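You operate a simulated robot arm through the tools that you are given. There is no shell and no other tool. Be economical: measure what you need, move in short steps, check, and stop when the job is done.

You run a simulated robot arm. Do the job below in one go: nothing can be reset, and whatever is moved stays where it is left.

JOB
Put things in order on the worktop over the dishwasher. At the end: the blue tall spice jar is on the brown side plate; the beetroot stands where the broth beaker stood; the white egg stands where the beetroot stood; the broth beaker stands where the blue tall spice jar stood; the clear short wine glass stands where the white egg stood; whatever was shut is shut again. Leave all else as you found it, and nothing knocked over.

Only the result counts: the job must be done as asked and must still hold three seconds after the hand-in. Knocking over, shifting, dropping, spilling or breaking anything else fails it.

ROBOT AND FRAMES
A 6-joint arm with a two-finger parallel gripper, fixed in place. Base frame: the origin is at the foot of the arm, x ahead of it, y to its left, z up; the work surface is at about z = 0.9. Units: m, degrees, N and s.
With the tool pointing down near the work surface it reaches from about 0.24 to 0.64 m from the base axis. Its first joint turns from -66.0 to 66.0 degrees. Payload 2.7 kg.
The tool frame sits at the grasp point between the pads (the TCP): z along the fingers, y along the line on which they close. The tips reach 0.023 m beyond it. Largest opening 0.094 m; finger width 0.038, thickness 0.01; the body of the gripper, 0.054 by 0.096 m, starts 0.039 m behind the TCP.
Orientation is that of the tool frame in the base frame, as a unit quaternion [w, x, y, z]. With the fingers straight down and closing along the base's y, the tool's x points along the base's -x, its y along +y and its z along -z.

CONTROLS
- The arm moves only by the tool servo_tool. Its argument "commands" is a list of rows, each a list of 7 numbers: the turn, a rotation vector about the tool's x, y, z in units of 6 degrees (1.0 is 6 degrees), then the shift along the tool's x, y, z in units of 40 mm (1.0 is 40 mm), then the closure, from 0 (fully open) to 1 (shut). In form: [[rx, ry, rz, tx, ty, tz, hand], ...]. A call has 1 to 10 rows; each row shifts and turns the commanded pose from where the row before left it, along the tool's axes as they then stand. A call with a number of a shift or a turn outside -1 to 1 is refused whole. A row lasts 0.2 s, in which the tool goes at most 0.05 m and 8.6 degrees; a call with a longer step from one row to the next is refused whole, and so is a gripper value outside its range. A pose out of reach is approached as far as the arm can. The call stops where the force on the tool passes 40 N (or 10 N more than at its start, if that is more) or the arm is blocked; 0.2 s more then pass. The fingers move at their own pace (about 0.045 m/s each) and stop on an object; they squeeze with about 30 N. The grip force told is the motor's: it shows also when the fingers shut on nothing. Time passes only in rows, and 0.2 s behind the last, so rows that do not move let the fingers close. The reply holds the time, the measured pose of the TCP, the force on the tool along the base axes, the opening and the grip force, in the units named above and with some noise, and new pictures: "pictures" is both (left out), scene, wrist or none.
- Cameras (640 x 400 px; columns grow to the right, rows downward): "scene" is fixed at [0.0885, -0.4461, 1.4032]; the picture's right is [0.60, -0.80, 0.00], its down [-0.48, -0.36, -0.80] and it looks along [0.64, 0.48, -0.60] (base axes); focal length 231 px, centre (320, 200). "wrist" rides on the gripper at [0.086, 0.016, -0.074] in the tool frame; the picture's right is [-0.18, 0.98, 0.00], its down [-0.58, -0.11, -0.81] and it looks along [-0.79, -0.15, 0.59] (tool axes); focal length 243 px, centre (320, 200). There is no depth. A picture from a camera that has moved, and an enlarged one, comes with that camera's place and axes in the base frame and with its lens.
- close_up(camera, box): a new picture of the part [left, top, right, bottom] of that camera's present view, enlarged. It takes no simulated time.
- hand_in(): hands the job in; it is judged then, once.

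Work in short steps. Places have to be worked out from the pictures, the camera data and where the tool is seen: move nearer, look again, correct. Check each grasp and each placing, and mend what went wrong. You have 120 turns and 170 pictures in all, those below and enlarged ones among them. Open the gripper and draw the arm clear of the work before you hand the job in, unless the task says otherwise; then end with one line.

The tools are called after "Request:" as name(argument=value, ...) on one line, values as JSON. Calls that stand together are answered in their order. servo_tool: Moves the arm, as the interface text tells. Its arguments: {"type":"object","properties":{"commands":{"type":"array","items":{"type":"array","items":{"type":"number"}}},"pictures":{"type":"string","enum":["both","scene","wrist","none"]}},"required":["commands"]} The other tools are called the same way: close_up (camera, box) takes an enlarged picture of a part of a camera's view; hand_in () hands the job in.

At the start:

```text
t: 0.0
ee_pos: [0.3611, 0.0568, 1.2699]
orientation: [0.0, 0.0, 1.0, 0.0]
wrist_force: [-1.1, 0.0, 1.1]
opening: 0.0941
finger_force: 0.0
```

scene: 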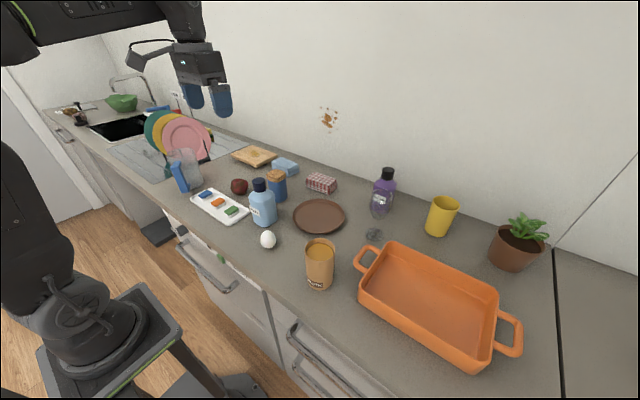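
wrist: 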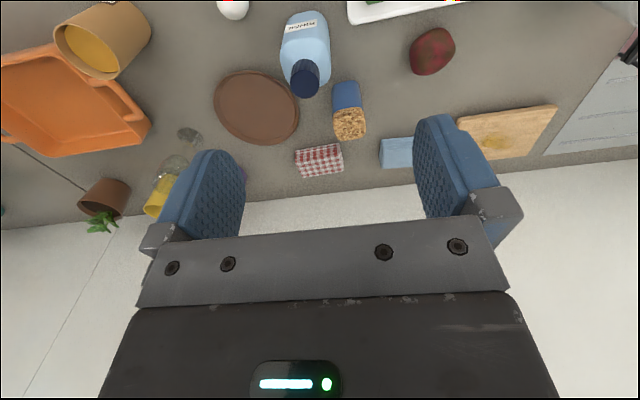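

I'll take enlarged views first, to tell the objects apart.

Request:
close_up(camera="scene", box=[180, 140, 340, 240])

Request:
close_up(camera="scene", box=[240, 160, 480, 310])

```text
4.00 times, centred on (260, 190) of scene
camera zoom: at [0.0885, -0.4461, 1.4032], right [0.6, -0.8, 0.0], down [-0.48, -0.36, -0.8], along [0.64, 0.48, -0.6], focal length 922 px, centre (560, 240)
```

zoom: 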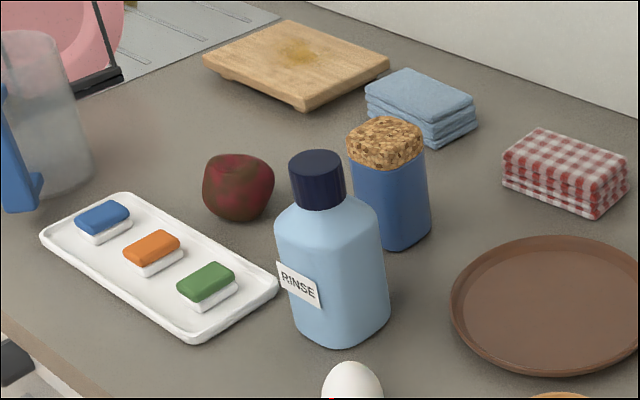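

```text
2.67 times, centred on (360, 235) of scene
camera zoom: at [0.0885, -0.4461, 1.4032], right [0.6, -0.8, 0.0], down [-0.48, -0.36, -0.8], along [0.64, 0.48, -0.6], focal length 615 px, centre (213, 107)
```

zoom: 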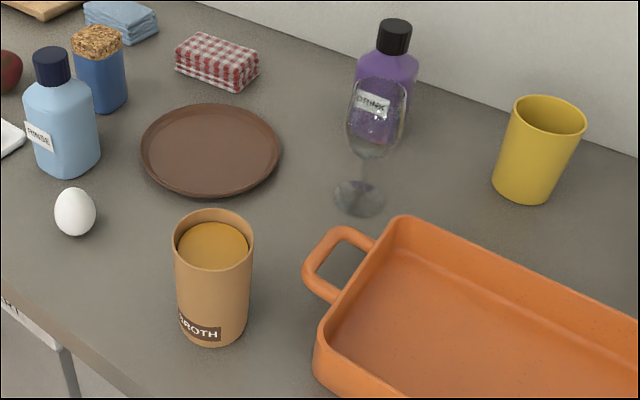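

The blue jar with the cork lid at about (0.553, 0.084) is the spice jar, and the light-blue bottle is rinse. I'll move over towards the jar for a nearer wrist view.

Request:
servo_tool(commands=[[0, 0, 0, -0.85, 0.15, 0.75, 0], [0, 0, 0, -0.85, 0.15, 0.75, 0], [0, 0, 0, -0.85, 0.15, 0.75, 0], [0, 0, 0, -0.85, 0.15, 0.75, 0], [0, 0, 0, 0, 0, 0, 0]], pictures="both")

```text
t: 1.2
ee_pos: [0.4999, 0.081, 1.1508]
orientation: [0.0, 0.0, 1.0, 0.0]
wrist_force: [1.3, -0.7, -0.2]
opening: 0.0939
finger_force: 0.1
camera wrist: at [0.4141, 0.0975, 1.2247], right [0.18, 0.98, 0.0], down [0.58, -0.11, 0.81], along [0.79, -0.15, -0.59], focal length 243 px, centre (320, 200)
```

scene: 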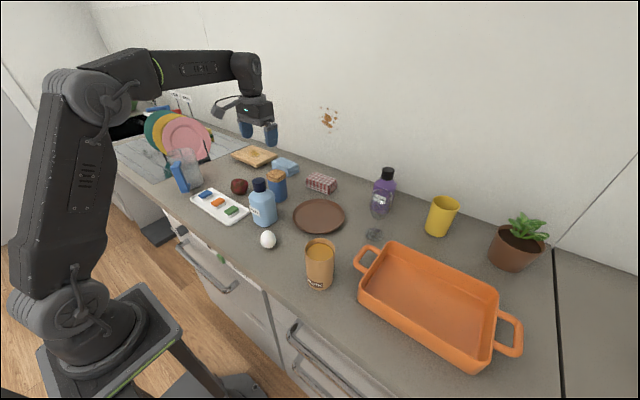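
wrist: 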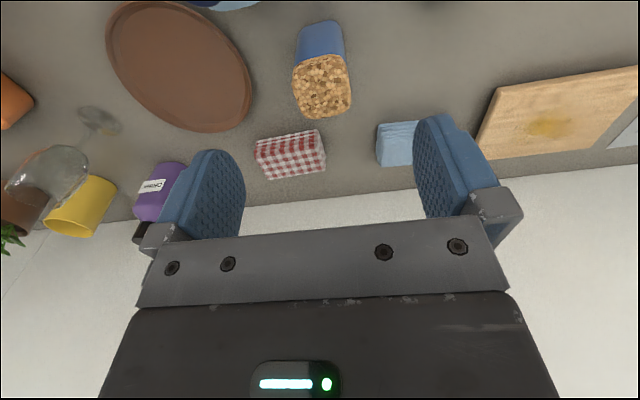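

The jar looks axis-aligned, with its near face at x≈0.516. I'll enlarge it and the wine glass and plate to pin them down.

Request:
close_up(camera="wrist", box=[240, 0, 400, 130])

Request:
close_up(camera="wrist", box=[0, 0, 260, 200])

```text
3.08 times, centred on (320, 65) of wrist
camera zoom: at [0.4141, 0.0975, 1.2247], right [0.18, 0.98, 0.0], down [0.58, -0.11, 0.81], along [0.79, -0.15, -0.59], focal length 746 px, centre (320, 615)
```

zoom: 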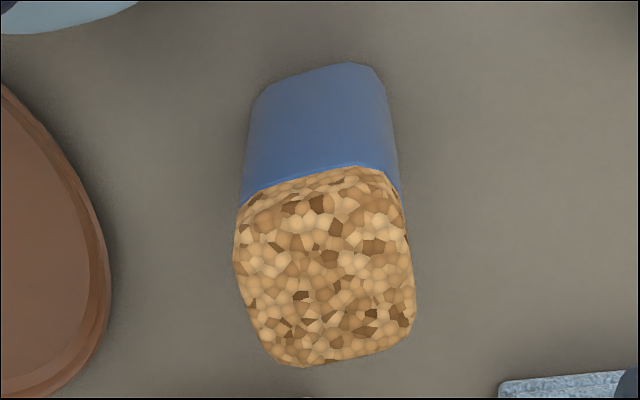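

```text
2.00 times, centred on (130, 100) of wrist
camera zoom: at [0.4141, 0.0975, 1.2247], right [0.18, 0.98, 0.0], down [0.58, -0.11, 0.81], along [0.79, -0.15, -0.59], focal length 485 px, centre (700, 400)
```

zoom: 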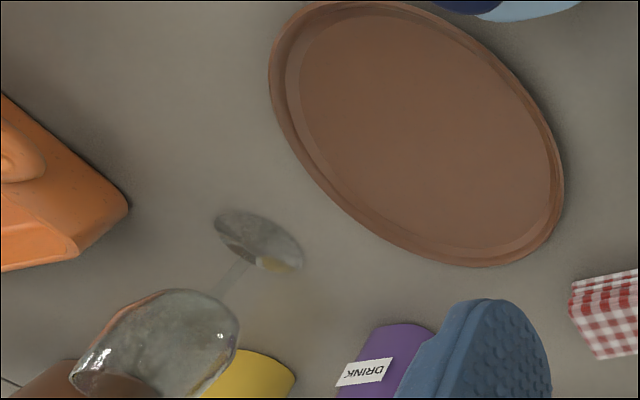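

Jar centre is about (0.540, 0.079), side 0.045, top about 1.0. I'll go down over it with the fingers closing along y.

Request:
servo_tool(commands=[[0, 0, 0, -1.0, -0.05, 0, 0], [0, 0, 0, 0, 0, 0.9, 0], [0, 0, 0, 0, 0, 0.9, 0], [0, 0, 0, 0, 0, 0.7, 0], [0, 0, 0, 0, 0, 0, 0]], pictures="both")

```text
t: 2.4
ee_pos: [0.5403, 0.078, 1.0494]
orientation: [0.0, -0.001, 1.0, -0.001]
wrist_force: [1.3, 0.1, -0.5]
opening: 0.0942
finger_force: 0.1
camera wrist: at [0.4545, 0.096, 1.1238], right [0.18, 0.98, 0.0], down [0.58, -0.11, 0.81], along [0.79, -0.15, -0.59], focal length 243 px, centre (320, 200)
```

scene: 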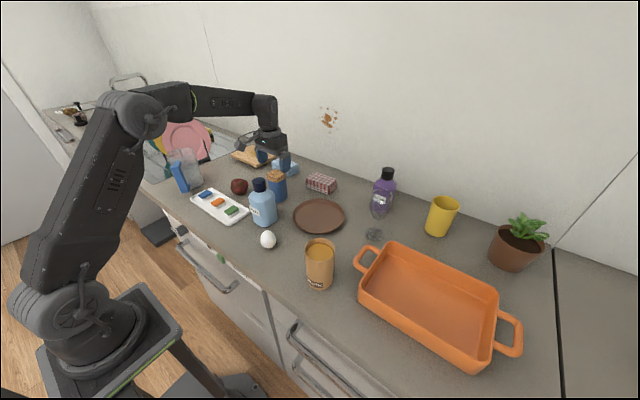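
wrist: 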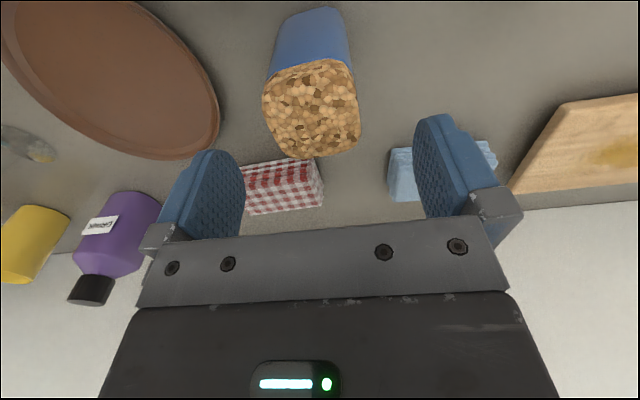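

The tool is centred over the cork lid. I'll go down to z≈0.973 and close.

Request:
servo_tool(commands=[[0, 0, 0, 0, 0, 0.7, 0], [0, 0, 0, 0, 0, 0.7, 0], [0, 0, 0, 0, 0, 0.5, 0], [0, 0, 0, 0, 0, 0, 0], [0, 0, 0, 0, 0, 0, 1], [0, 0, 0, 0, 0, 0, 1], [0, 0, 0, 0, 0, 0, 1], [0, 0, 0, 0, 0, 0, 1]], pictures="wrist")

```text
t: 4.2
ee_pos: [0.5392, 0.0794, 0.9734]
orientation: [0.0, 0.0, 1.0, 0.0]
wrist_force: [-1.2, 0.4, -0.7]
opening: 0.0537
finger_force: 29.8
camera wrist: at [0.4532, 0.0963, 1.0481], right [0.18, 0.98, 0.0], down [0.58, -0.11, 0.81], along [0.79, -0.15, -0.59], focal length 243 px, centre (320, 200)
```

wrist: 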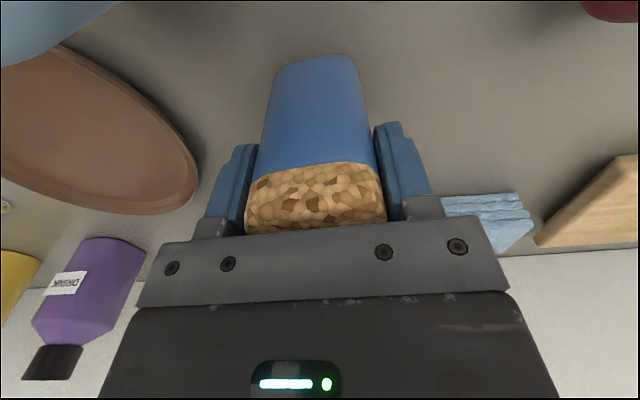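

The grip holds at 0.054 m wide. The jar spot is (0.541, 0.079), and I put the plate centre at about (0.542, -0.099). Lifting and carrying the jar across.

Request:
servo_tool(commands=[[0, 0, 0, 0, 0, -0.6, 1], [0, 0, 0, 0, 0, -0.9, 1], [0, 0, 0, 0, 0, -0.9, 1], [0, 0, 0, 0, -0.88, 0, 1], [0, 0, 0, 0, -0.88, 0, 1], [0, 0, 0, 0, -0.88, 0, 1], [0, 0, 0, 0, -0.88, 0, 1], [0, 0, 0, 0, -0.88, 0, 1], [0, 0, 0, 0, 0, 0, 1]], pictures="both")

```text
t: 6.2
ee_pos: [0.5406, -0.0969, 1.0675]
orientation: [0.0, -0.001, 1.0, 0.0]
wrist_force: [0.2, -0.1, -0.8]
opening: 0.0535
finger_force: 30.2
camera wrist: at [0.4546, -0.0787, 1.1415], right [0.18, 0.98, 0.0], down [0.58, -0.11, 0.81], along [0.79, -0.15, -0.59], focal length 243 px, centre (320, 200)
```

scene: 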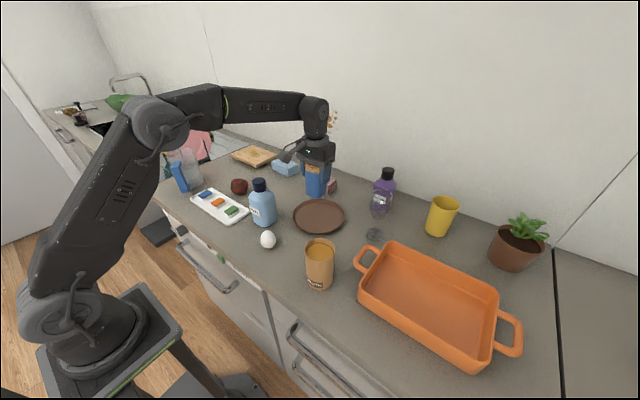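
wrist: 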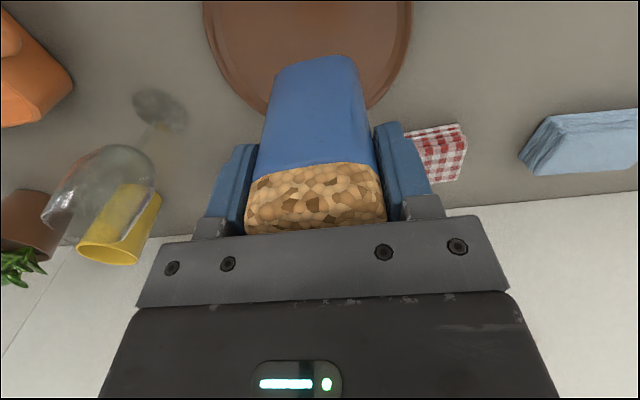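

Jar is over the plate. Lowering in steps, watching the force.

Request:
servo_tool(commands=[[0, 0, 0, 0.1, 0, 0.8, 1], [0, 0, 0, 0, 0, 0.6, 1], [0, 0, 0, 0, 0, 0.4, 1], [0, 0, 0, 0, 0, 0.15, 1], [0, 0, 0, 0, 0, 0, 1]], pictures="scene")

Request:
close_up(camera="scene", box=[260, 140, 380, 240])

```text
t: 7.4
ee_pos: [0.5362, -0.097, 0.9905]
orientation: [0.0, 0.0, 1.0, 0.0]
wrist_force: [0.3, -0.7, -1.7]
opening: 0.0541
finger_force: 30.1
```

scene: 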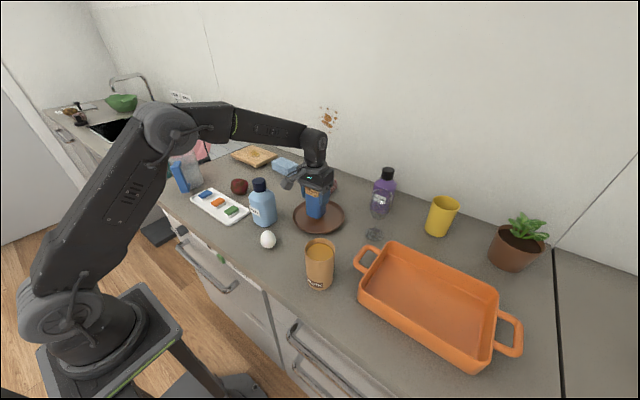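

```text
4.00 times, centred on (320, 190) of scene
camera zoom: at [0.0885, -0.4461, 1.4032], right [0.6, -0.8, 0.0], down [-0.48, -0.36, -0.8], along [0.64, 0.48, -0.6], focal length 922 px, centre (320, 240)
```

zoom: 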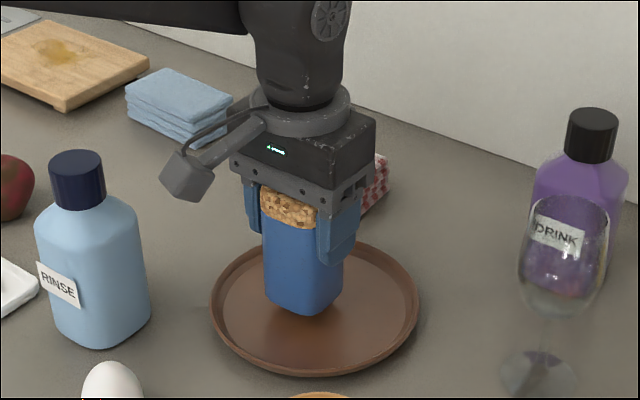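

Jar is about a centimetre above the plate. Lowering by small steps until contact.

Request:
servo_tool(commands=[[0, 0, 0, 0, 0, 0.08, 1], [0, 0, 0, 0, 0, 0.08, 1], [0, 0, 0, 0, 0, 0, 1]], pictures="none")

Request:
servo_tool(commands=[[0, 0, 0, 0, 0, 0.05, 1], [0, 0, 0, 0, 0, 0.05, 1], [0, 0, 0, 0, 0, 0, 1]], pictures="none")

```text
t: 8.2
ee_pos: [0.5351, -0.0969, 0.9849]
orientation: [0.0, 0.0, 1.0, 0.0]
wrist_force: [-0.8, 1.2, -2.1]
opening: 0.0535
finger_force: 29.7
```

```text
t: 9.0
ee_pos: [0.5355, -0.097, 0.982]
orientation: [0.0, 0.0, 1.0, 0.0]
wrist_force: [-1.5, 0.0, -1.7]
opening: 0.0536
finger_force: 30.0
```

Request:
servo_tool(commands=[[0, 0, 0, 0, 0, 0.05, 1], [0, 0, 0, 0, 0, 0, 1]], pictures="none")

Request:
close_up(camera="scene", box=[285, 180, 355, 240])

```text
t: 9.6
ee_pos: [0.5362, -0.0967, 0.9795]
orientation: [0.0, -0.001, 1.0, 0.0]
wrist_force: [0.3, 0.2, -1.3]
opening: 0.0535
finger_force: 29.6
```

```text
6.67 times, centred on (320, 210) of scene
camera zoom: at [0.0885, -0.4461, 1.4032], right [0.6, -0.8, 0.0], down [-0.48, -0.36, -0.8], along [0.64, 0.48, -0.6], focal length 1537 px, centre (320, 133)
```

zoom: 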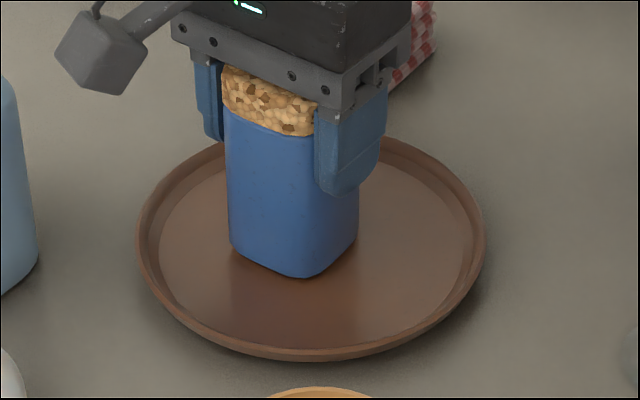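

Close to contact. Two more fine steps.

Request:
servo_tool(commands=[[0, 0, 0, 0, 0, 0.04, 1], [0, 0, 0, 0, 0, 0.0, 1]], pictures="none")

Request:
servo_tool(commands=[[0, 0, 0, 0, 0, 0.04, 1], [0, 0, 0, 0, 0, 0.0, 1]], pictures="none")

```text
t: 10.2
ee_pos: [0.5352, -0.0961, 0.9783]
orientation: [0.002, 0.0, 1.0, 0.0]
wrist_force: [-0.3, 0.5, 3.1]
opening: 0.054
finger_force: 30.0
```

```text
t: 10.8
ee_pos: [0.536, -0.0973, 0.9783]
orientation: [0.002, 0.0, 1.0, -0.001]
wrist_force: [-3.1, -0.7, 17.7]
opening: 0.0537
finger_force: 29.9
```

Contact at z≈0.978. I'll ease off slightly, open, and rise clear.

Request:
servo_tool(commands=[[0, 0, 0, 0, 0, -0.04, 1], [0, 0, 0, 0, 0, 0, 0.2], [0, 0, 0, 0, 0, 0, 0], [0, 0, 0, 0, 0, 0, 0], [0, 0, 0, 0, 0, -0.5, 0], [0, 0, 0, 0, 0, -1, 0], [0, 0, 0, 0, 0, -1, 0], [0, 0, 0, 0, 0, -1, 0], [0, 0, 0, 0, 0, -1, 0]], pictures="both")

```text
t: 12.8
ee_pos: [0.5353, -0.0973, 1.1604]
orientation: [-0.001, 0.0, 1.0, 0.0]
wrist_force: [0.4, 0.0, 0.0]
opening: 0.0942
finger_force: 0.1
camera wrist: at [0.4507, -0.0811, 1.2345], right [0.18, 0.98, 0.0], down [0.58, -0.11, 0.81], along [0.79, -0.15, -0.59], focal length 243 px, centre (320, 200)
```

scene: 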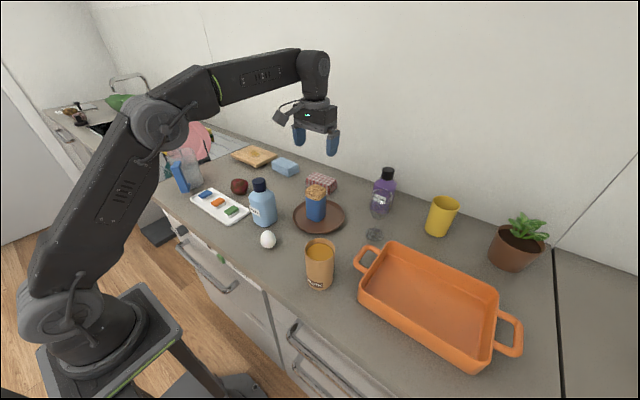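
wrist: 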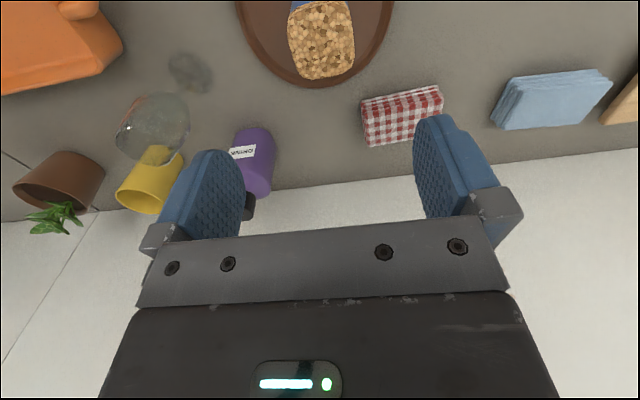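

The jar stands on the plate. Next the broth beaker: I'll move back to view it from about (0.31, -0.245).

Request:
servo_tool(commands=[[0, 0, 0, 0.93, -0.617, 0, 0], [0, 0, 0, 0.93, -0.617, 0, 0], [0, 0, 0, 0.93, -0.617, 0, 0], [0, 0, 0, 0.93, -0.617, 0, 0], [0, 0, 0, 0.93, -0.617, 0, 0], [0, 0, 0, 0.93, -0.617, 0, 0], [0, 0, 0, 0, 0, 0, 0]], pictures="wrist")

```text
t: 14.4
ee_pos: [0.3104, -0.2454, 1.1587]
orientation: [0.001, 0.0, 1.0, 0.001]
wrist_force: [-0.3, -0.7, 0.5]
opening: 0.0936
finger_force: 0.0
camera wrist: at [0.2241, -0.2292, 1.2336], right [0.18, 0.98, 0.0], down [0.58, -0.11, 0.81], along [0.79, -0.15, -0.59], focal length 243 px, centre (320, 200)
```

wrist: 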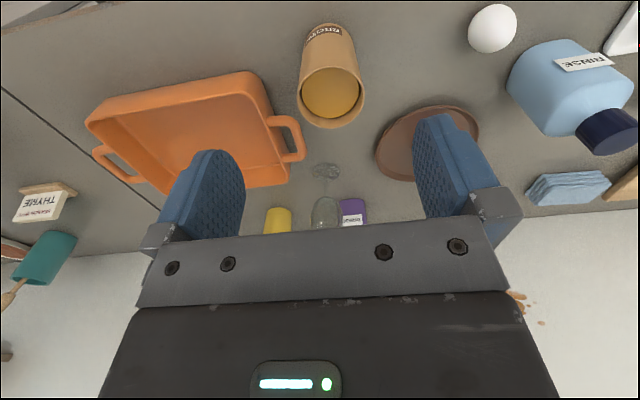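

Beaker is at about (0.356, -0.243), rim about 1.016, diameter about 0.065. I'll go down with a check partway.

Request:
servo_tool(commands=[[0, 0, 0, -0.57, 0.03, 0, 0], [0, 0, 0, -0.57, 0.03, 0, 0], [0, 0, 0, 0, 0, 0.9, 0], [0, 0, 0, 0, 0, 0.9, 0], [0, 0, 0, 0, 0, 0.5, 0], [0, 0, 0, 0, 0, 0, 0]], pictures="both")

```text
t: 15.8
ee_pos: [0.3568, -0.2434, 1.0666]
orientation: [0.0, 0.0, 1.0, 0.0]
wrist_force: [0.6, -0.1, -0.1]
opening: 0.0938
finger_force: 0.1
camera wrist: at [0.2717, -0.2255, 1.1407], right [0.18, 0.98, 0.0], down [0.58, -0.11, 0.81], along [0.79, -0.15, -0.59], focal length 243 px, centre (320, 200)
```

scene: 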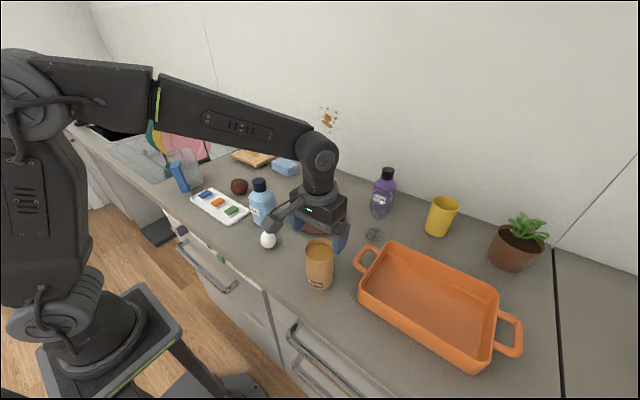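
wrist: 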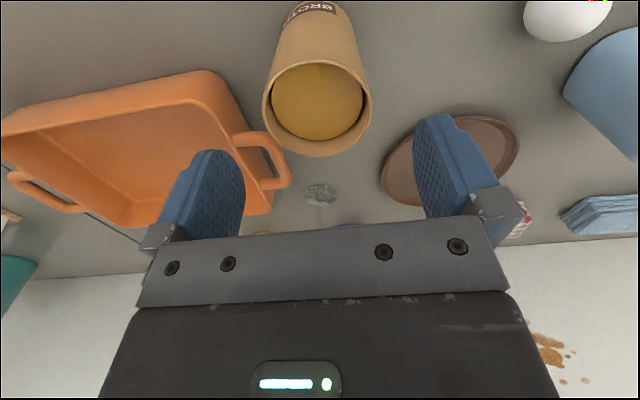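

Rim centre is about (0.360, -0.243). Small shift, then down to z≈0.982, then a grip.

Request:
servo_tool(commands=[[0, 0, 0, -0.08, 0, 0.7, 0], [0, 0, 0, 0, 0, 0.7, 0], [0, 0, 0, 0, 0, 0.7, 0], [0, 0, 0, 0, 0, 0, 0], [0, 0, 0, 0, 0, 0, 1], [0, 0, 0, 0, 0, 0, 1], [0, 0, 0, 0, 0, 0, 1], [0, 0, 0, 0, 0, 0, 1]], pictures="wrist")

```text
t: 17.6
ee_pos: [0.3613, -0.2426, 0.9817]
orientation: [-0.001, -0.001, 1.0, 0.0]
wrist_force: [0.1, -1.0, -0.1]
opening: 0.0672
finger_force: 30.2
camera wrist: at [0.2757, -0.2258, 1.0568], right [0.18, 0.98, 0.0], down [0.58, -0.11, 0.81], along [0.79, -0.15, -0.59], focal length 243 px, centre (320, 200)
```

wrist: 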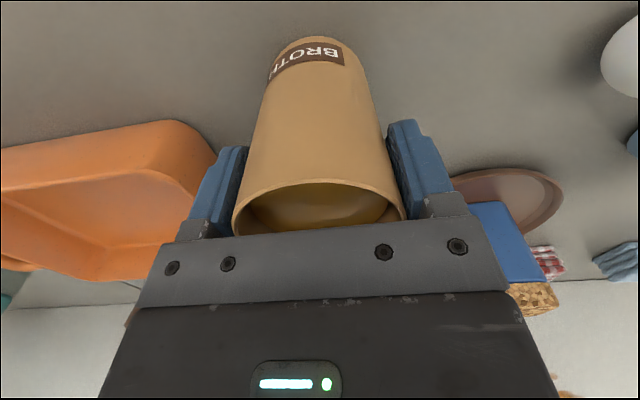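

Beaker gripped; its spot is (0.360, -0.243). I'll lift gently, keeping it level.

Request:
servo_tool(commands=[[0, 0, 0, 0, 0, -0.2, 1], [0, 0, 0, 0, 0, -0.5, 1], [0, 0, 0, 0, 0, -0.6, 1], [0, 0, 0, 0, 0, -0.6, 1], [0, 0, 0, 0, 0, -0.6, 1], [0, 0, 0, 0, 0, -0.6, 1], [0, 0, 0, 0, 0, -0.5, 1], [0, 0, 0, 0, 0, -0.3, 1], [0, 0, 0, 0, 0, -0.1, 1], [0, 0, 0, 0, 0, 0, 1]], pictures="scene")

Request:
servo_tool(commands=[[0, 0, 0, -0.15, 0.25, 0, 1], [0, 0, 0, -0.25, 0.45, 0, 1], [0, 0, 0, -0.35, 0.6, 0, 1], [0, 0, 0, -0.35, 0.6, 0, 1], [0, 0, 0, -0.35, 0.6, 0, 1], [0, 0, 0, -0.35, 0.6, 0, 1], [0, 0, 0, -0.35, 0.6, 0, 1], [0, 0, 0, -0.35, 0.6, 0, 1], [0, 0, 0, -0.35, 0.6, 0, 1], [0, 0, 0, -0.35, 0.6, 0, 1]], pictures="scene")

```text
t: 19.8
ee_pos: [0.3608, -0.2415, 1.1424]
orientation: [0.0, 0.0, 1.0, 0.0]
wrist_force: [-0.5, 0.2, -4.5]
opening: 0.067
finger_force: 30.0
```

scene: 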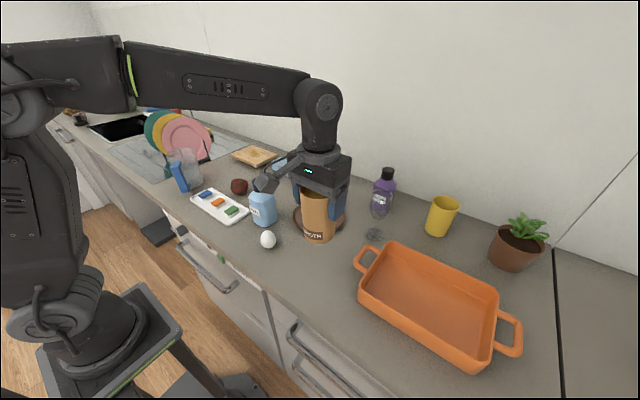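

```text
t: 22.0
ee_pos: [0.4884, -0.0222, 1.1416]
orientation: [0.001, 0.0, 1.0, 0.0]
wrist_force: [-0.1, -0.2, -3.2]
opening: 0.0671
finger_force: 30.4
```

scene: 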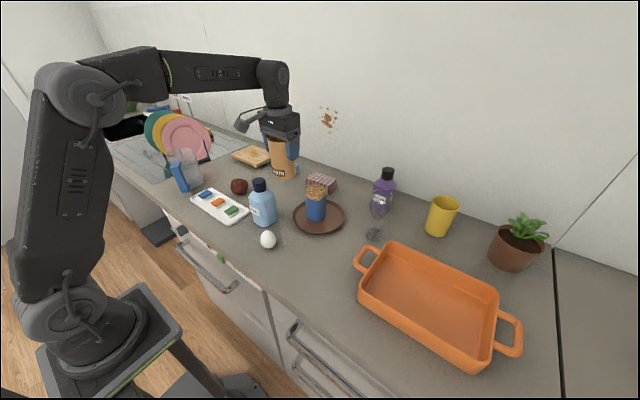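

Beaker is high and level. Finishing the travel to above (0.541, 0.079).

Request:
servo_tool(commands=[[0, 0, 0, -0.33, 0.6, 0, 1], [0, 0, 0, -0.33, 0.6, 0, 1], [0, 0, 0, -0.28, 0.55, 0, 1], [0, 0, 0, -0.22, 0.45, 0, 1], [0, 0, 0, -0.16, 0.33, 0, 1], [0, 0, 0, 0, 0, 0, 1], [0, 0, 0, 0, 0, 0, 1]], pictures="both")

```text
t: 23.6
ee_pos: [0.5419, 0.0769, 1.1418]
orientation: [0.0, 0.0, 1.0, 0.0]
wrist_force: [0.2, -0.5, -3.3]
opening: 0.0672
finger_force: 29.6
camera wrist: at [0.4565, 0.0953, 1.2158], right [0.18, 0.98, 0.0], down [0.58, -0.11, 0.81], along [0.79, -0.15, -0.59], focal length 243 px, centre (320, 200)
```

scene: 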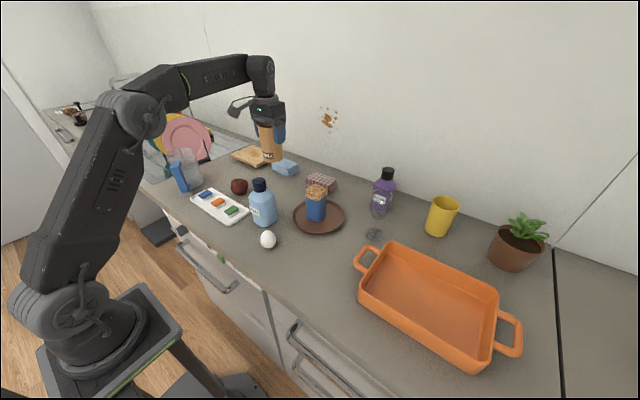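
wrist: 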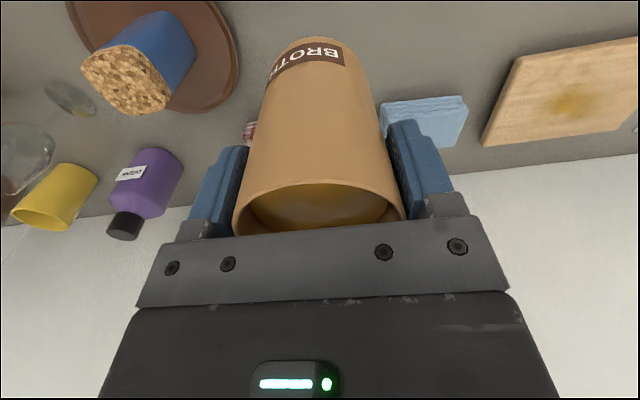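

Over the jar's old spot with clear room. Lowering gently.

Request:
servo_tool(commands=[[0, 0, 0, 0, 0.05, 0.3, 1], [0, 0, 0, 0, 0, 0.6, 1], [0, 0, 0, 0, 0, 0.6, 1], [0, 0, 0, 0, 0, 0.6, 1], [0, 0, 0, 0, 0, 0.6, 1], [0, 0, 0, 0, 0, 0.5, 1], [0, 0, 0, 0, 0, 0.4, 1], [0, 0, 0, 0, 0, 0.2, 1], [0, 0, 0, 0, 0, 0, 1]], pictures="scene")

Request:
servo_tool(commands=[[0, 0, 0, 0, 0, 0.06, 1], [0, 0, 0, 0, 0, 0, 1]], pictures="none")

```text
t: 25.6
ee_pos: [0.5422, 0.081, 0.9904]
orientation: [0.0, 0.0, 1.0, 0.0]
wrist_force: [-0.2, 1.0, -3.8]
opening: 0.0669
finger_force: 29.9
```

scene: 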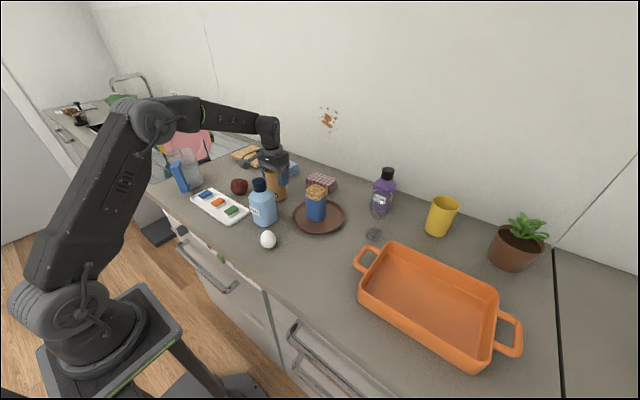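

```text
t: 26.2
ee_pos: [0.5422, 0.0816, 0.9889]
orientation: [0.0, -0.001, 1.0, 0.0]
wrist_force: [-0.3, -0.5, -3.7]
opening: 0.0669
finger_force: 29.6
```

Request:
servo_tool(commands=[[0, 0, 0, 0, 0, 0.06, 1], [0, 0, 0, 0, 0, 0.04, 1], [0, 0, 0, 0, 0, 0, 1]], pictures="none")

Request:
servo_tool(commands=[[0, 0, 0, 0, 0, 0.04, 1], [0, 0, 0, 0, 0, 0, 1]], pictures="none")

```text
t: 27.0
ee_pos: [0.543, 0.0806, 0.9838]
orientation: [0.0, 0.0, 1.0, 0.001]
wrist_force: [0.0, 0.8, -3.2]
opening: 0.0669
finger_force: 30.1
```

```text
t: 27.6
ee_pos: [0.5422, 0.0797, 0.9819]
orientation: [0.001, 0.0, 1.0, 0.0]
wrist_force: [-0.1, -0.3, -3.4]
opening: 0.0669
finger_force: 29.8
```

Request:
servo_tool(commands=[[0, 0, 0, 0, 0, 0.03, 1], [0, 0, 0, 0, 0, 0, 1]], pictures="none")

```text
t: 28.2
ee_pos: [0.5424, 0.08, 0.9828]
orientation: [0.0, 0.0, 1.0, 0.001]
wrist_force: [-3.0, -2.0, 5.9]
opening: 0.0668
finger_force: 30.4
```

The beaker touches the worktop. Opening and rising, then moving towards the beetroot for a look.

Request:
servo_tool(commands=[[0, 0, 0, 0, 0, 0, 0.3], [0, 0, 0, 0, 0, 0, 0], [0, 0, 0, 0, 0, 0, 0], [0, 0, 0, 0, 0, -0.5, 0], [0, 0, 0, 0, 0, -1, 0], [0, 0, 0, 0, 0, -1, 0], [0, 0, 0, 0, 0, -1, 0], [0, 0, 0, 0.8, 0.8, -0.3, 0], [0, 0, 0, 0.8, 0.8, 0, 0], [0, 0, 0, 0, 0, 0, 0]], pictures="both")

```text
t: 30.4
ee_pos: [0.478, 0.145, 1.1343]
orientation: [0.0, 0.0, 1.0, 0.0]
wrist_force: [-0.6, -0.6, 0.6]
opening: 0.0941
finger_force: 0.2
camera wrist: at [0.3921, 0.1627, 1.2084], right [0.18, 0.98, 0.0], down [0.58, -0.11, 0.81], along [0.79, -0.15, -0.59], focal length 243 px, centre (320, 200)
```

scene: 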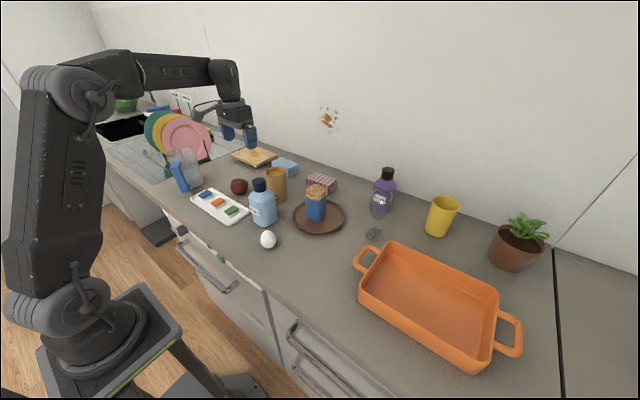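
wrist: 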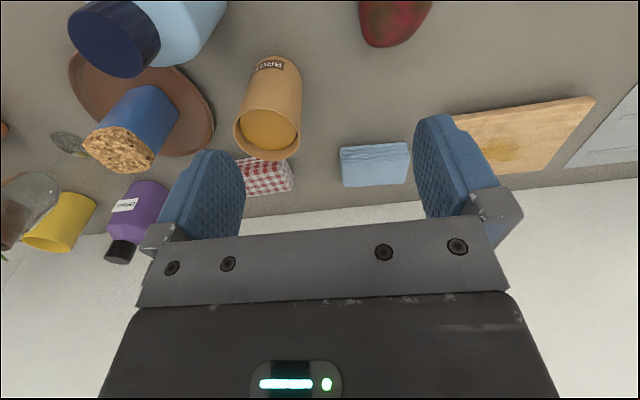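

Beaker stands upright at the jar's spot. I'll move so the beetroot is fully in view.

Request:
servo_tool(commands=[[0, 0, 0, 0.85, 0.9, 0, 0], [0, 0, 0, 0.85, 0.9, 0, 0], [0, 0, 0, 0, 0, 0, 0]], pictures="wrist")

Request:
close_up(camera="wrist", box=[240, 0, 400, 110])

```text
t: 31.2
ee_pos: [0.4095, 0.2197, 1.1347]
orientation: [0.0, 0.0, 1.0, 0.0]
wrist_force: [0.7, -1.1, -0.5]
opening: 0.094
finger_force: 0.0
camera wrist: at [0.3245, 0.2369, 1.2098], right [0.18, 0.98, 0.0], down [0.58, -0.11, 0.81], along [0.79, -0.15, -0.59], focal length 243 px, centre (320, 200)
```

wrist: 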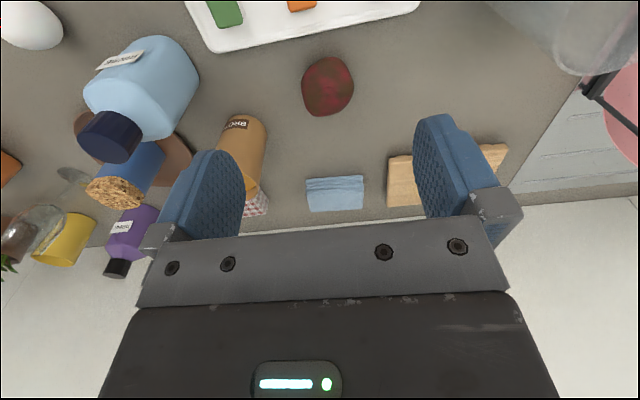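

```text
3.64 times, centred on (320, 55) of wrist
camera zoom: at [0.3245, 0.2369, 1.2098], right [0.18, 0.98, 0.0], down [0.58, -0.11, 0.81], along [0.79, -0.15, -0.59], focal length 882 px, centre (320, 727)
```

zoom: 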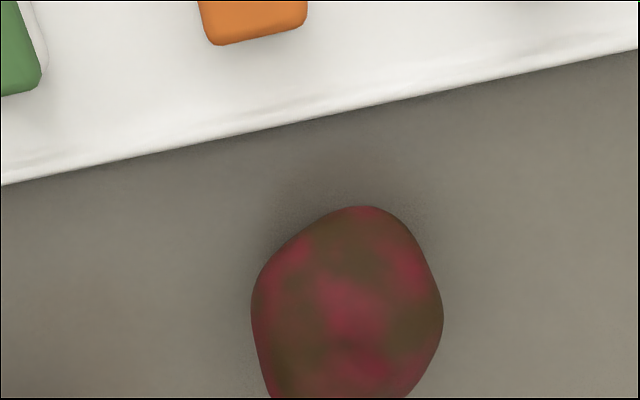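

Beetroot centre is about (0.4775, 0.218), diameter about 0.06. I'll go above it and part way down.

Request:
servo_tool(commands=[[0, 0, 0, -0.85, -0.02, 0, 0], [0, 0, 0, -0.85, -0.02, 0, 0], [0, 0, 0, 0, 0, 0.9, 0], [0, 0, 0, 0, 0, 0.9, 0], [0, 0, 0, 0, 0, 0.9, 0], [0, 0, 0, 0, 0, 0, 0]], pictures="both")

```text
t: 32.6
ee_pos: [0.4757, 0.2149, 1.0249]
orientation: [0.0, 0.001, 1.0, 0.001]
wrist_force: [0.6, 0.5, -0.7]
opening: 0.0941
finger_force: 0.0
camera wrist: at [0.3903, 0.2328, 1.099], right [0.18, 0.98, 0.0], down [0.58, -0.11, 0.81], along [0.79, -0.15, -0.59], focal length 243 px, centre (320, 200)
```

scene: 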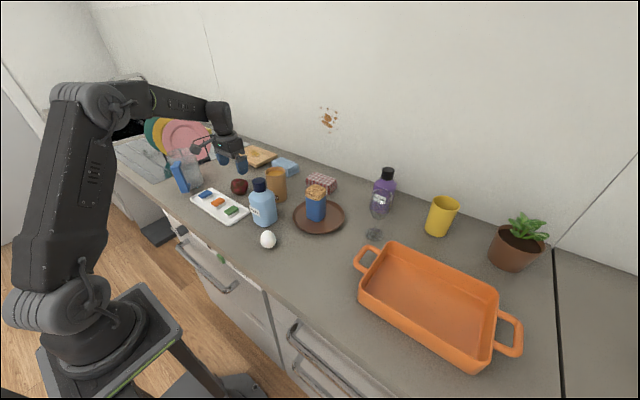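
wrist: 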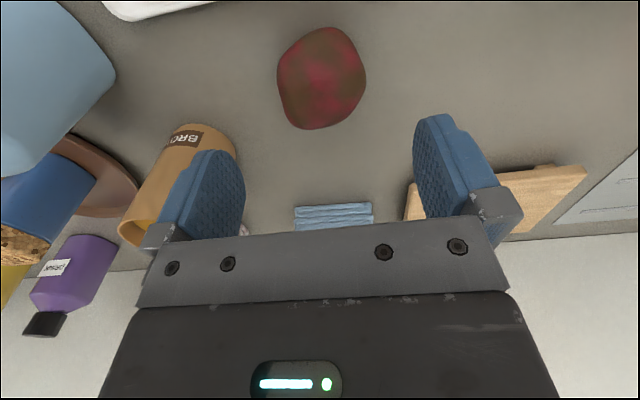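

Centre is confirmed at (0.476, 0.2175). Down to z≈0.932 and grip.

Request:
servo_tool(commands=[[0, 0, 0, 0, 0.06, 0.8, 0], [0, 0, 0, 0, 0, 0.8, 0], [0, 0, 0, 0, 0, 0.7, 0], [0, 0, 0, 0, 0, 0, 0], [0, 0, 0, 0, 0, 0, 1], [0, 0, 0, 0, 0, 0, 1], [0, 0, 0, 0, 0, 0, 1], [0, 0, 0, 0, 0, 0, 1]], pictures="wrist")

```text
t: 34.4
ee_pos: [0.4771, 0.2192, 0.9328]
orientation: [0.001, 0.0, 1.0, 0.0]
wrist_force: [0.0, -0.5, -0.2]
opening: 0.0622
finger_force: 30.0
camera wrist: at [0.391, 0.2359, 1.0064], right [0.18, 0.98, 0.0], down [0.58, -0.11, 0.81], along [0.79, -0.15, -0.59], focal length 243 px, centre (320, 200)
```

wrist: 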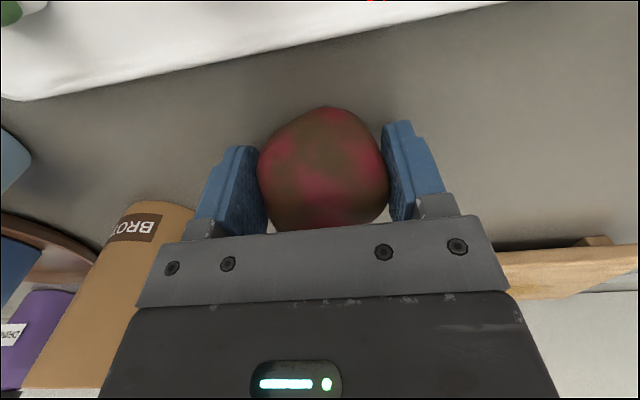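

Beetroot gripped at (0.477, 0.218). Lifting high to clear the rinse bottle, then across to the broth spot.

Request:
servo_tool(commands=[[0, 0, 0, 0, 0, -0.6, 1], [0, 0, 0, 0, 0, -1, 1], [0, 0, 0, 0, 0, -1, 1], [0, 0, 0, 0, 0, -1, 1], [0, 0, 0, 0, 0, -1, 1], [0, 0, 0, 0, 0, -1, 1], [0, 0, 0, 0.225, -0.7, 0, 1], [0, 0, 0, 0.225, -0.9, 0, 1], [0, 0, 0, 0.225, -0.9, 0, 1], [0, 0, 0, 0.225, -0.9, 0, 1]], pictures="none")

Request:
servo_tool(commands=[[0, 0, 0, 0.225, -0.9, 0, 1], [0, 0, 0, 0.225, -0.9, 0, 1], [0, 0, 0, 0.225, -0.9, 0, 1], [0, 0, 0, 0.225, -0.9, 0, 1], [0, 0, 0, 0.225, -0.9, 0, 1], [0, 0, 0, 0.225, -0.9, 0, 1], [0, 0, 0, 0.225, -0.9, 0, 1], [0, 0, 0, 0.225, -0.9, 0, 1], [0, 0, 0, 0.225, -0.9, 0, 1], [0, 0, 0, 0, 0, 0, 1]], pictures="both")

```text
t: 36.6
ee_pos: [0.4398, 0.0803, 1.1567]
orientation: [0.0, 0.0, 1.0, 0.0]
wrist_force: [0.4, 0.0, -1.2]
opening: 0.062
finger_force: 29.9
```

```text
t: 38.8
ee_pos: [0.3607, -0.2431, 1.157]
orientation: [0.0, 0.0, 1.0, 0.0]
wrist_force: [0.6, -0.9, -2.1]
opening: 0.062
finger_force: 30.4
camera wrist: at [0.2759, -0.2259, 1.2321], right [0.18, 0.98, 0.0], down [0.58, -0.11, 0.81], along [0.79, -0.15, -0.59], focal length 243 px, centre (320, 200)
```

scene: 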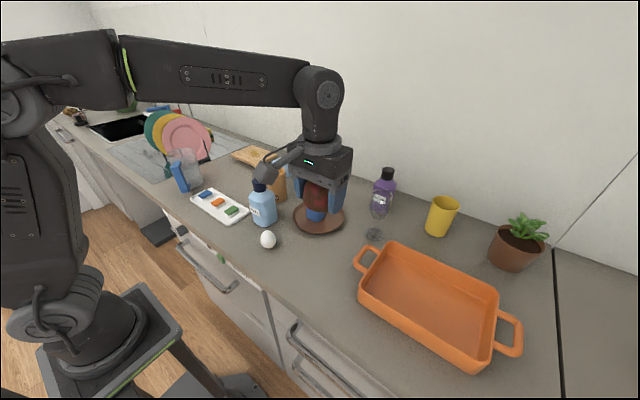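
wrist: 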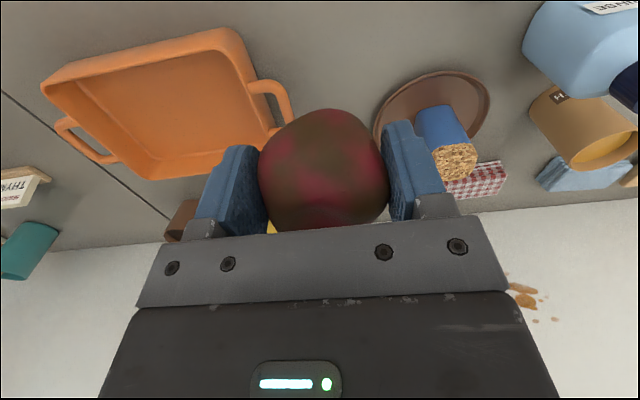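

Above the broth spot. Lowering.

Request:
servo_tool(commands=[[0, 0, 0, 0, 0, 1, 1], [0, 0, 0, 0, 0, 1, 1], [0, 0, 0, 0, 0, 1, 1], [0, 0, 0, 0, 0, 1, 1], [0, 0, 0, 0, 0, 0.8, 1], [0, 0, 0, 0, 0, 0.5, 1], [0, 0, 0, 0, 0, 0.15, 1], [0, 0, 0, 0, 0, 0, 1]], pictures="scene")

Request:
servo_tool(commands=[[0, 0, 0, 0, 0, 0.06, 1], [0, 0, 0, 0, 0, 0, 1]], pictures="none")

```text
t: 40.6
ee_pos: [0.3602, -0.2438, 0.938]
orientation: [0.0, 0.0, 1.0, -0.001]
wrist_force: [-1.3, 0.2, -0.8]
opening: 0.0618
finger_force: 30.3
```

scene: 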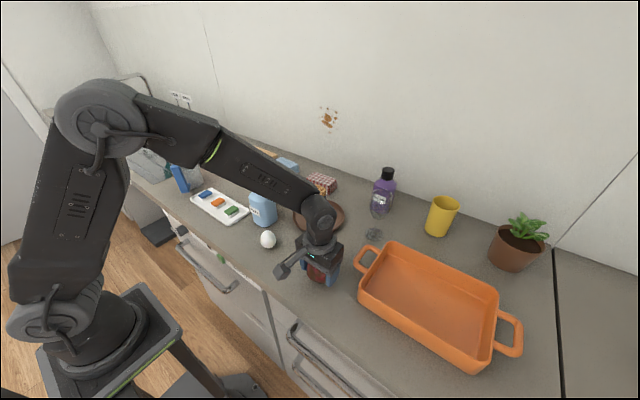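

```text
t: 41.2
ee_pos: [0.3604, -0.2427, 0.9363]
orientation: [0.0, 0.0, 1.0, 0.0]
wrist_force: [-0.2, -0.2, -1.1]
opening: 0.0617
finger_force: 30.3
```

Request:
servo_tool(commands=[[0, 0, 0, 0, 0, 0.06, 1], [0, 0, 0, 0, 0, 0, 1]], pictures="none")

Request:
servo_tool(commands=[[0, 0, 0, 0, 0, 0.04, 1], [0, 0, 0, 0, 0, 0, 1]], pictures="none")

```text
t: 41.8
ee_pos: [0.3594, -0.2414, 0.9342]
orientation: [0.0, 0.0, 1.0, 0.0]
wrist_force: [-0.7, 0.9, -0.6]
opening: 0.0617
finger_force: 29.7
```

```text
t: 42.4
ee_pos: [0.3608, -0.2424, 0.9339]
orientation: [0.001, 0.0, 1.0, -0.001]
wrist_force: [-0.3, -0.9, 0.0]
opening: 0.0618
finger_force: 29.6
```

Nearly touching. One more fine step, then release and rise straight up.

Request:
servo_tool(commands=[[0, 0, 0, 0, 0, 0.03, 1], [0, 0, 0, 0, 0, 0, 1]], pictures="none")

Request:
servo_tool(commands=[[0, 0, 0, 0, 0, 0, 0.3], [0, 0, 0, 0, 0, 0, 0.1], [0, 0, 0, 0, 0, 0, 0], [0, 0, 0, 0, 0, 0, 0], [0, 0, 0, 0, 0, -0.4, 0], [0, 0, 0, 0, 0, -0.9, 0], [0, 0, 0, 0, 0, -1, 0], [0, 0, 0, 0, 0, -1, 0], [0, 0, 0, 0, 0, -1, 0], [0, 0, 0, 0, 0, 0, 0]], pictures="both")

```text
t: 43.0
ee_pos: [0.3597, -0.2432, 0.9325]
orientation: [0.001, 0.0, 1.0, -0.001]
wrist_force: [-3.8, 3.0, 15.0]
opening: 0.0619
finger_force: 30.0
```

```text
t: 45.2
ee_pos: [0.3598, -0.2432, 1.1043]
orientation: [0.0, 0.0, 1.0, -0.001]
wrist_force: [0.6, -0.6, -0.6]
opening: 0.0939
finger_force: 0.1
camera wrist: at [0.2747, -0.226, 1.1792], right [0.18, 0.98, 0.0], down [0.58, -0.11, 0.81], along [0.79, -0.15, -0.59], focal length 243 px, centre (320, 200)
```

scene: 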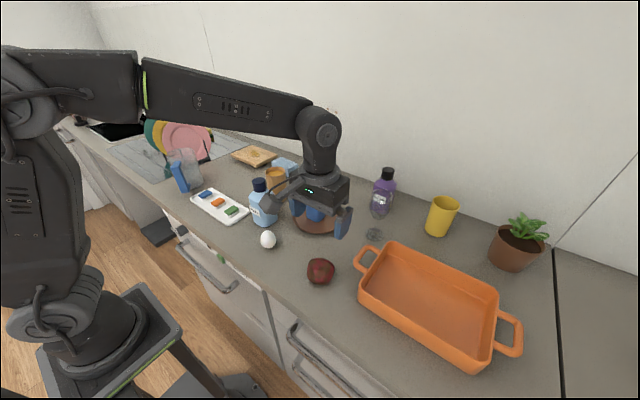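
wrist: 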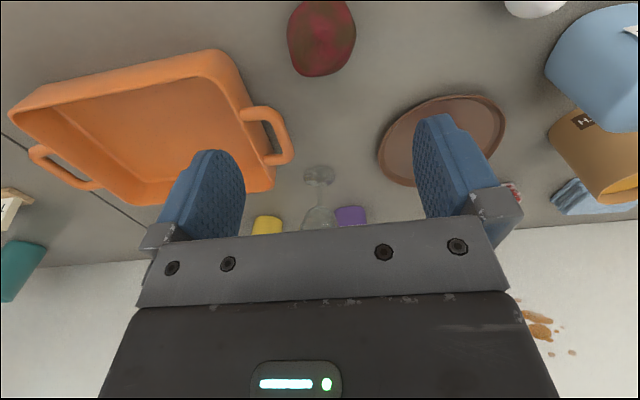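

Beetroot stays where placed. Now to the egg: moving to view it from about (0.30, -0.05).

Request:
servo_tool(commands=[[0, 0, 0, 0.3, 0.97, -0.2, 0], [0, 0, 0, 0.3, 0.97, -0.2, 0], [0, 0, 0, 0.3, 0.97, -0.2, 0], [0, 0, 0, 0.3, 0.97, 0, 0], [0, 0, 0, 0.3, 0.97, 0, 0], [0, 0, 0, 0, 0, 0, 0]], pictures="wrist")

Request:
close_up(camera="wrist", box=[220, 0, 420, 130])

```text
t: 46.6
ee_pos: [0.2999, -0.0483, 1.1288]
orientation: [0.0, 0.0, 1.0, 0.0]
wrist_force: [-0.3, 0.3, 0.1]
opening: 0.0941
finger_force: 0.1
camera wrist: at [0.2144, -0.0303, 1.2038], right [0.18, 0.98, 0.0], down [0.58, -0.11, 0.81], along [0.79, -0.15, -0.59], focal length 243 px, centre (320, 200)
```

wrist: 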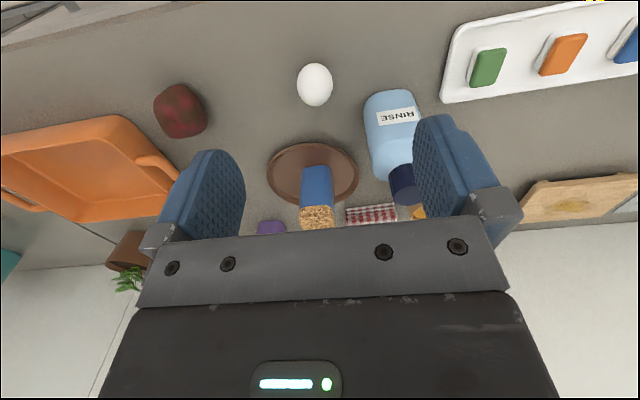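

```text
3.08 times, centred on (320, 65) of wrist
camera zoom: at [0.2144, -0.0303, 1.2038], right [0.18, 0.98, 0.0], down [0.58, -0.11, 0.81], along [0.79, -0.15, -0.59], focal length 746 px, centre (320, 615)
```

zoom: 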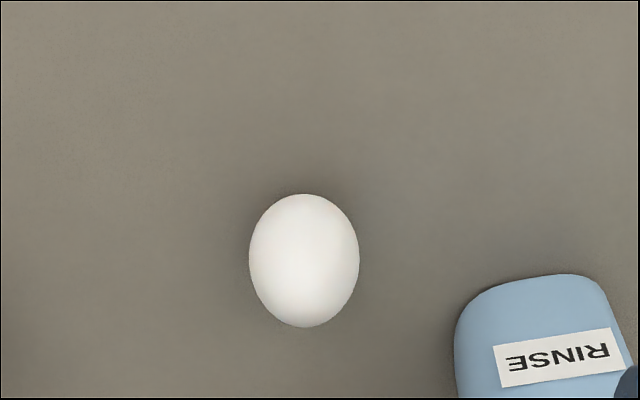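

The egg stands on end at about (0.361, -0.061), about 0.042 wide. I'll go above it, turn the hand about 24° away from the rinse bottle, and partly close for clearance.

Request:
servo_tool(commands=[[0, 0, 0, -0.76, -0.16, 0, 0.25], [0, 0, 0, -0.76, -0.16, 0, 0.25], [0, 0, -1, 0, 0, 0.5, 0.25], [0, 0, -1, 0, 0, 0.5, 0.25], [0, 0, -1, 0, 0, 0.5, 0.25], [0, 0, -1, 0, 0, 0.5, 0.25], [0, 0, 0, 0, 0, 0.2, 0.25], [0, 0, 0, 0, 0, 0, 0.25]], pictures="both")

```text
t: 48.4
ee_pos: [0.3609, -0.0615, 1.0391]
orientation: [0.0, -0.207, 0.978, 0.0]
wrist_force: [0.7, 0.9, -0.2]
opening: 0.0705
finger_force: 0.0
camera wrist: at [0.2769, -0.0814, 1.114], right [-0.23, 0.97, 0.0], down [0.58, 0.14, 0.81], along [0.78, 0.19, -0.59], focal length 243 px, centre (320, 200)
```

scene: 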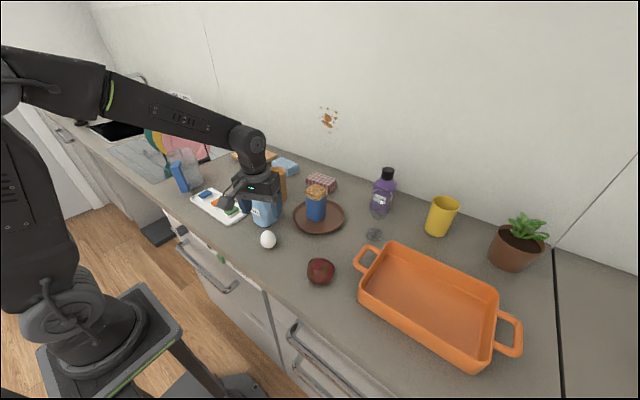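
wrist: 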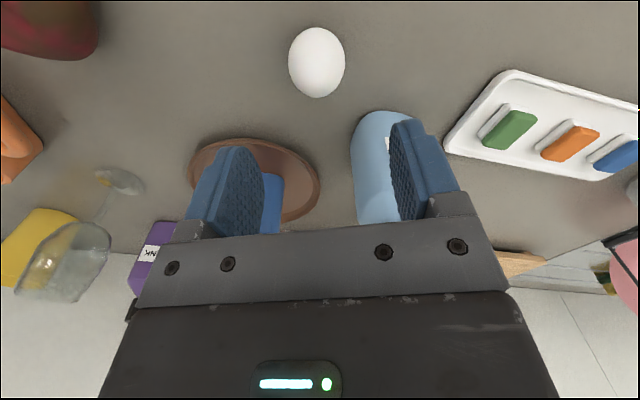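

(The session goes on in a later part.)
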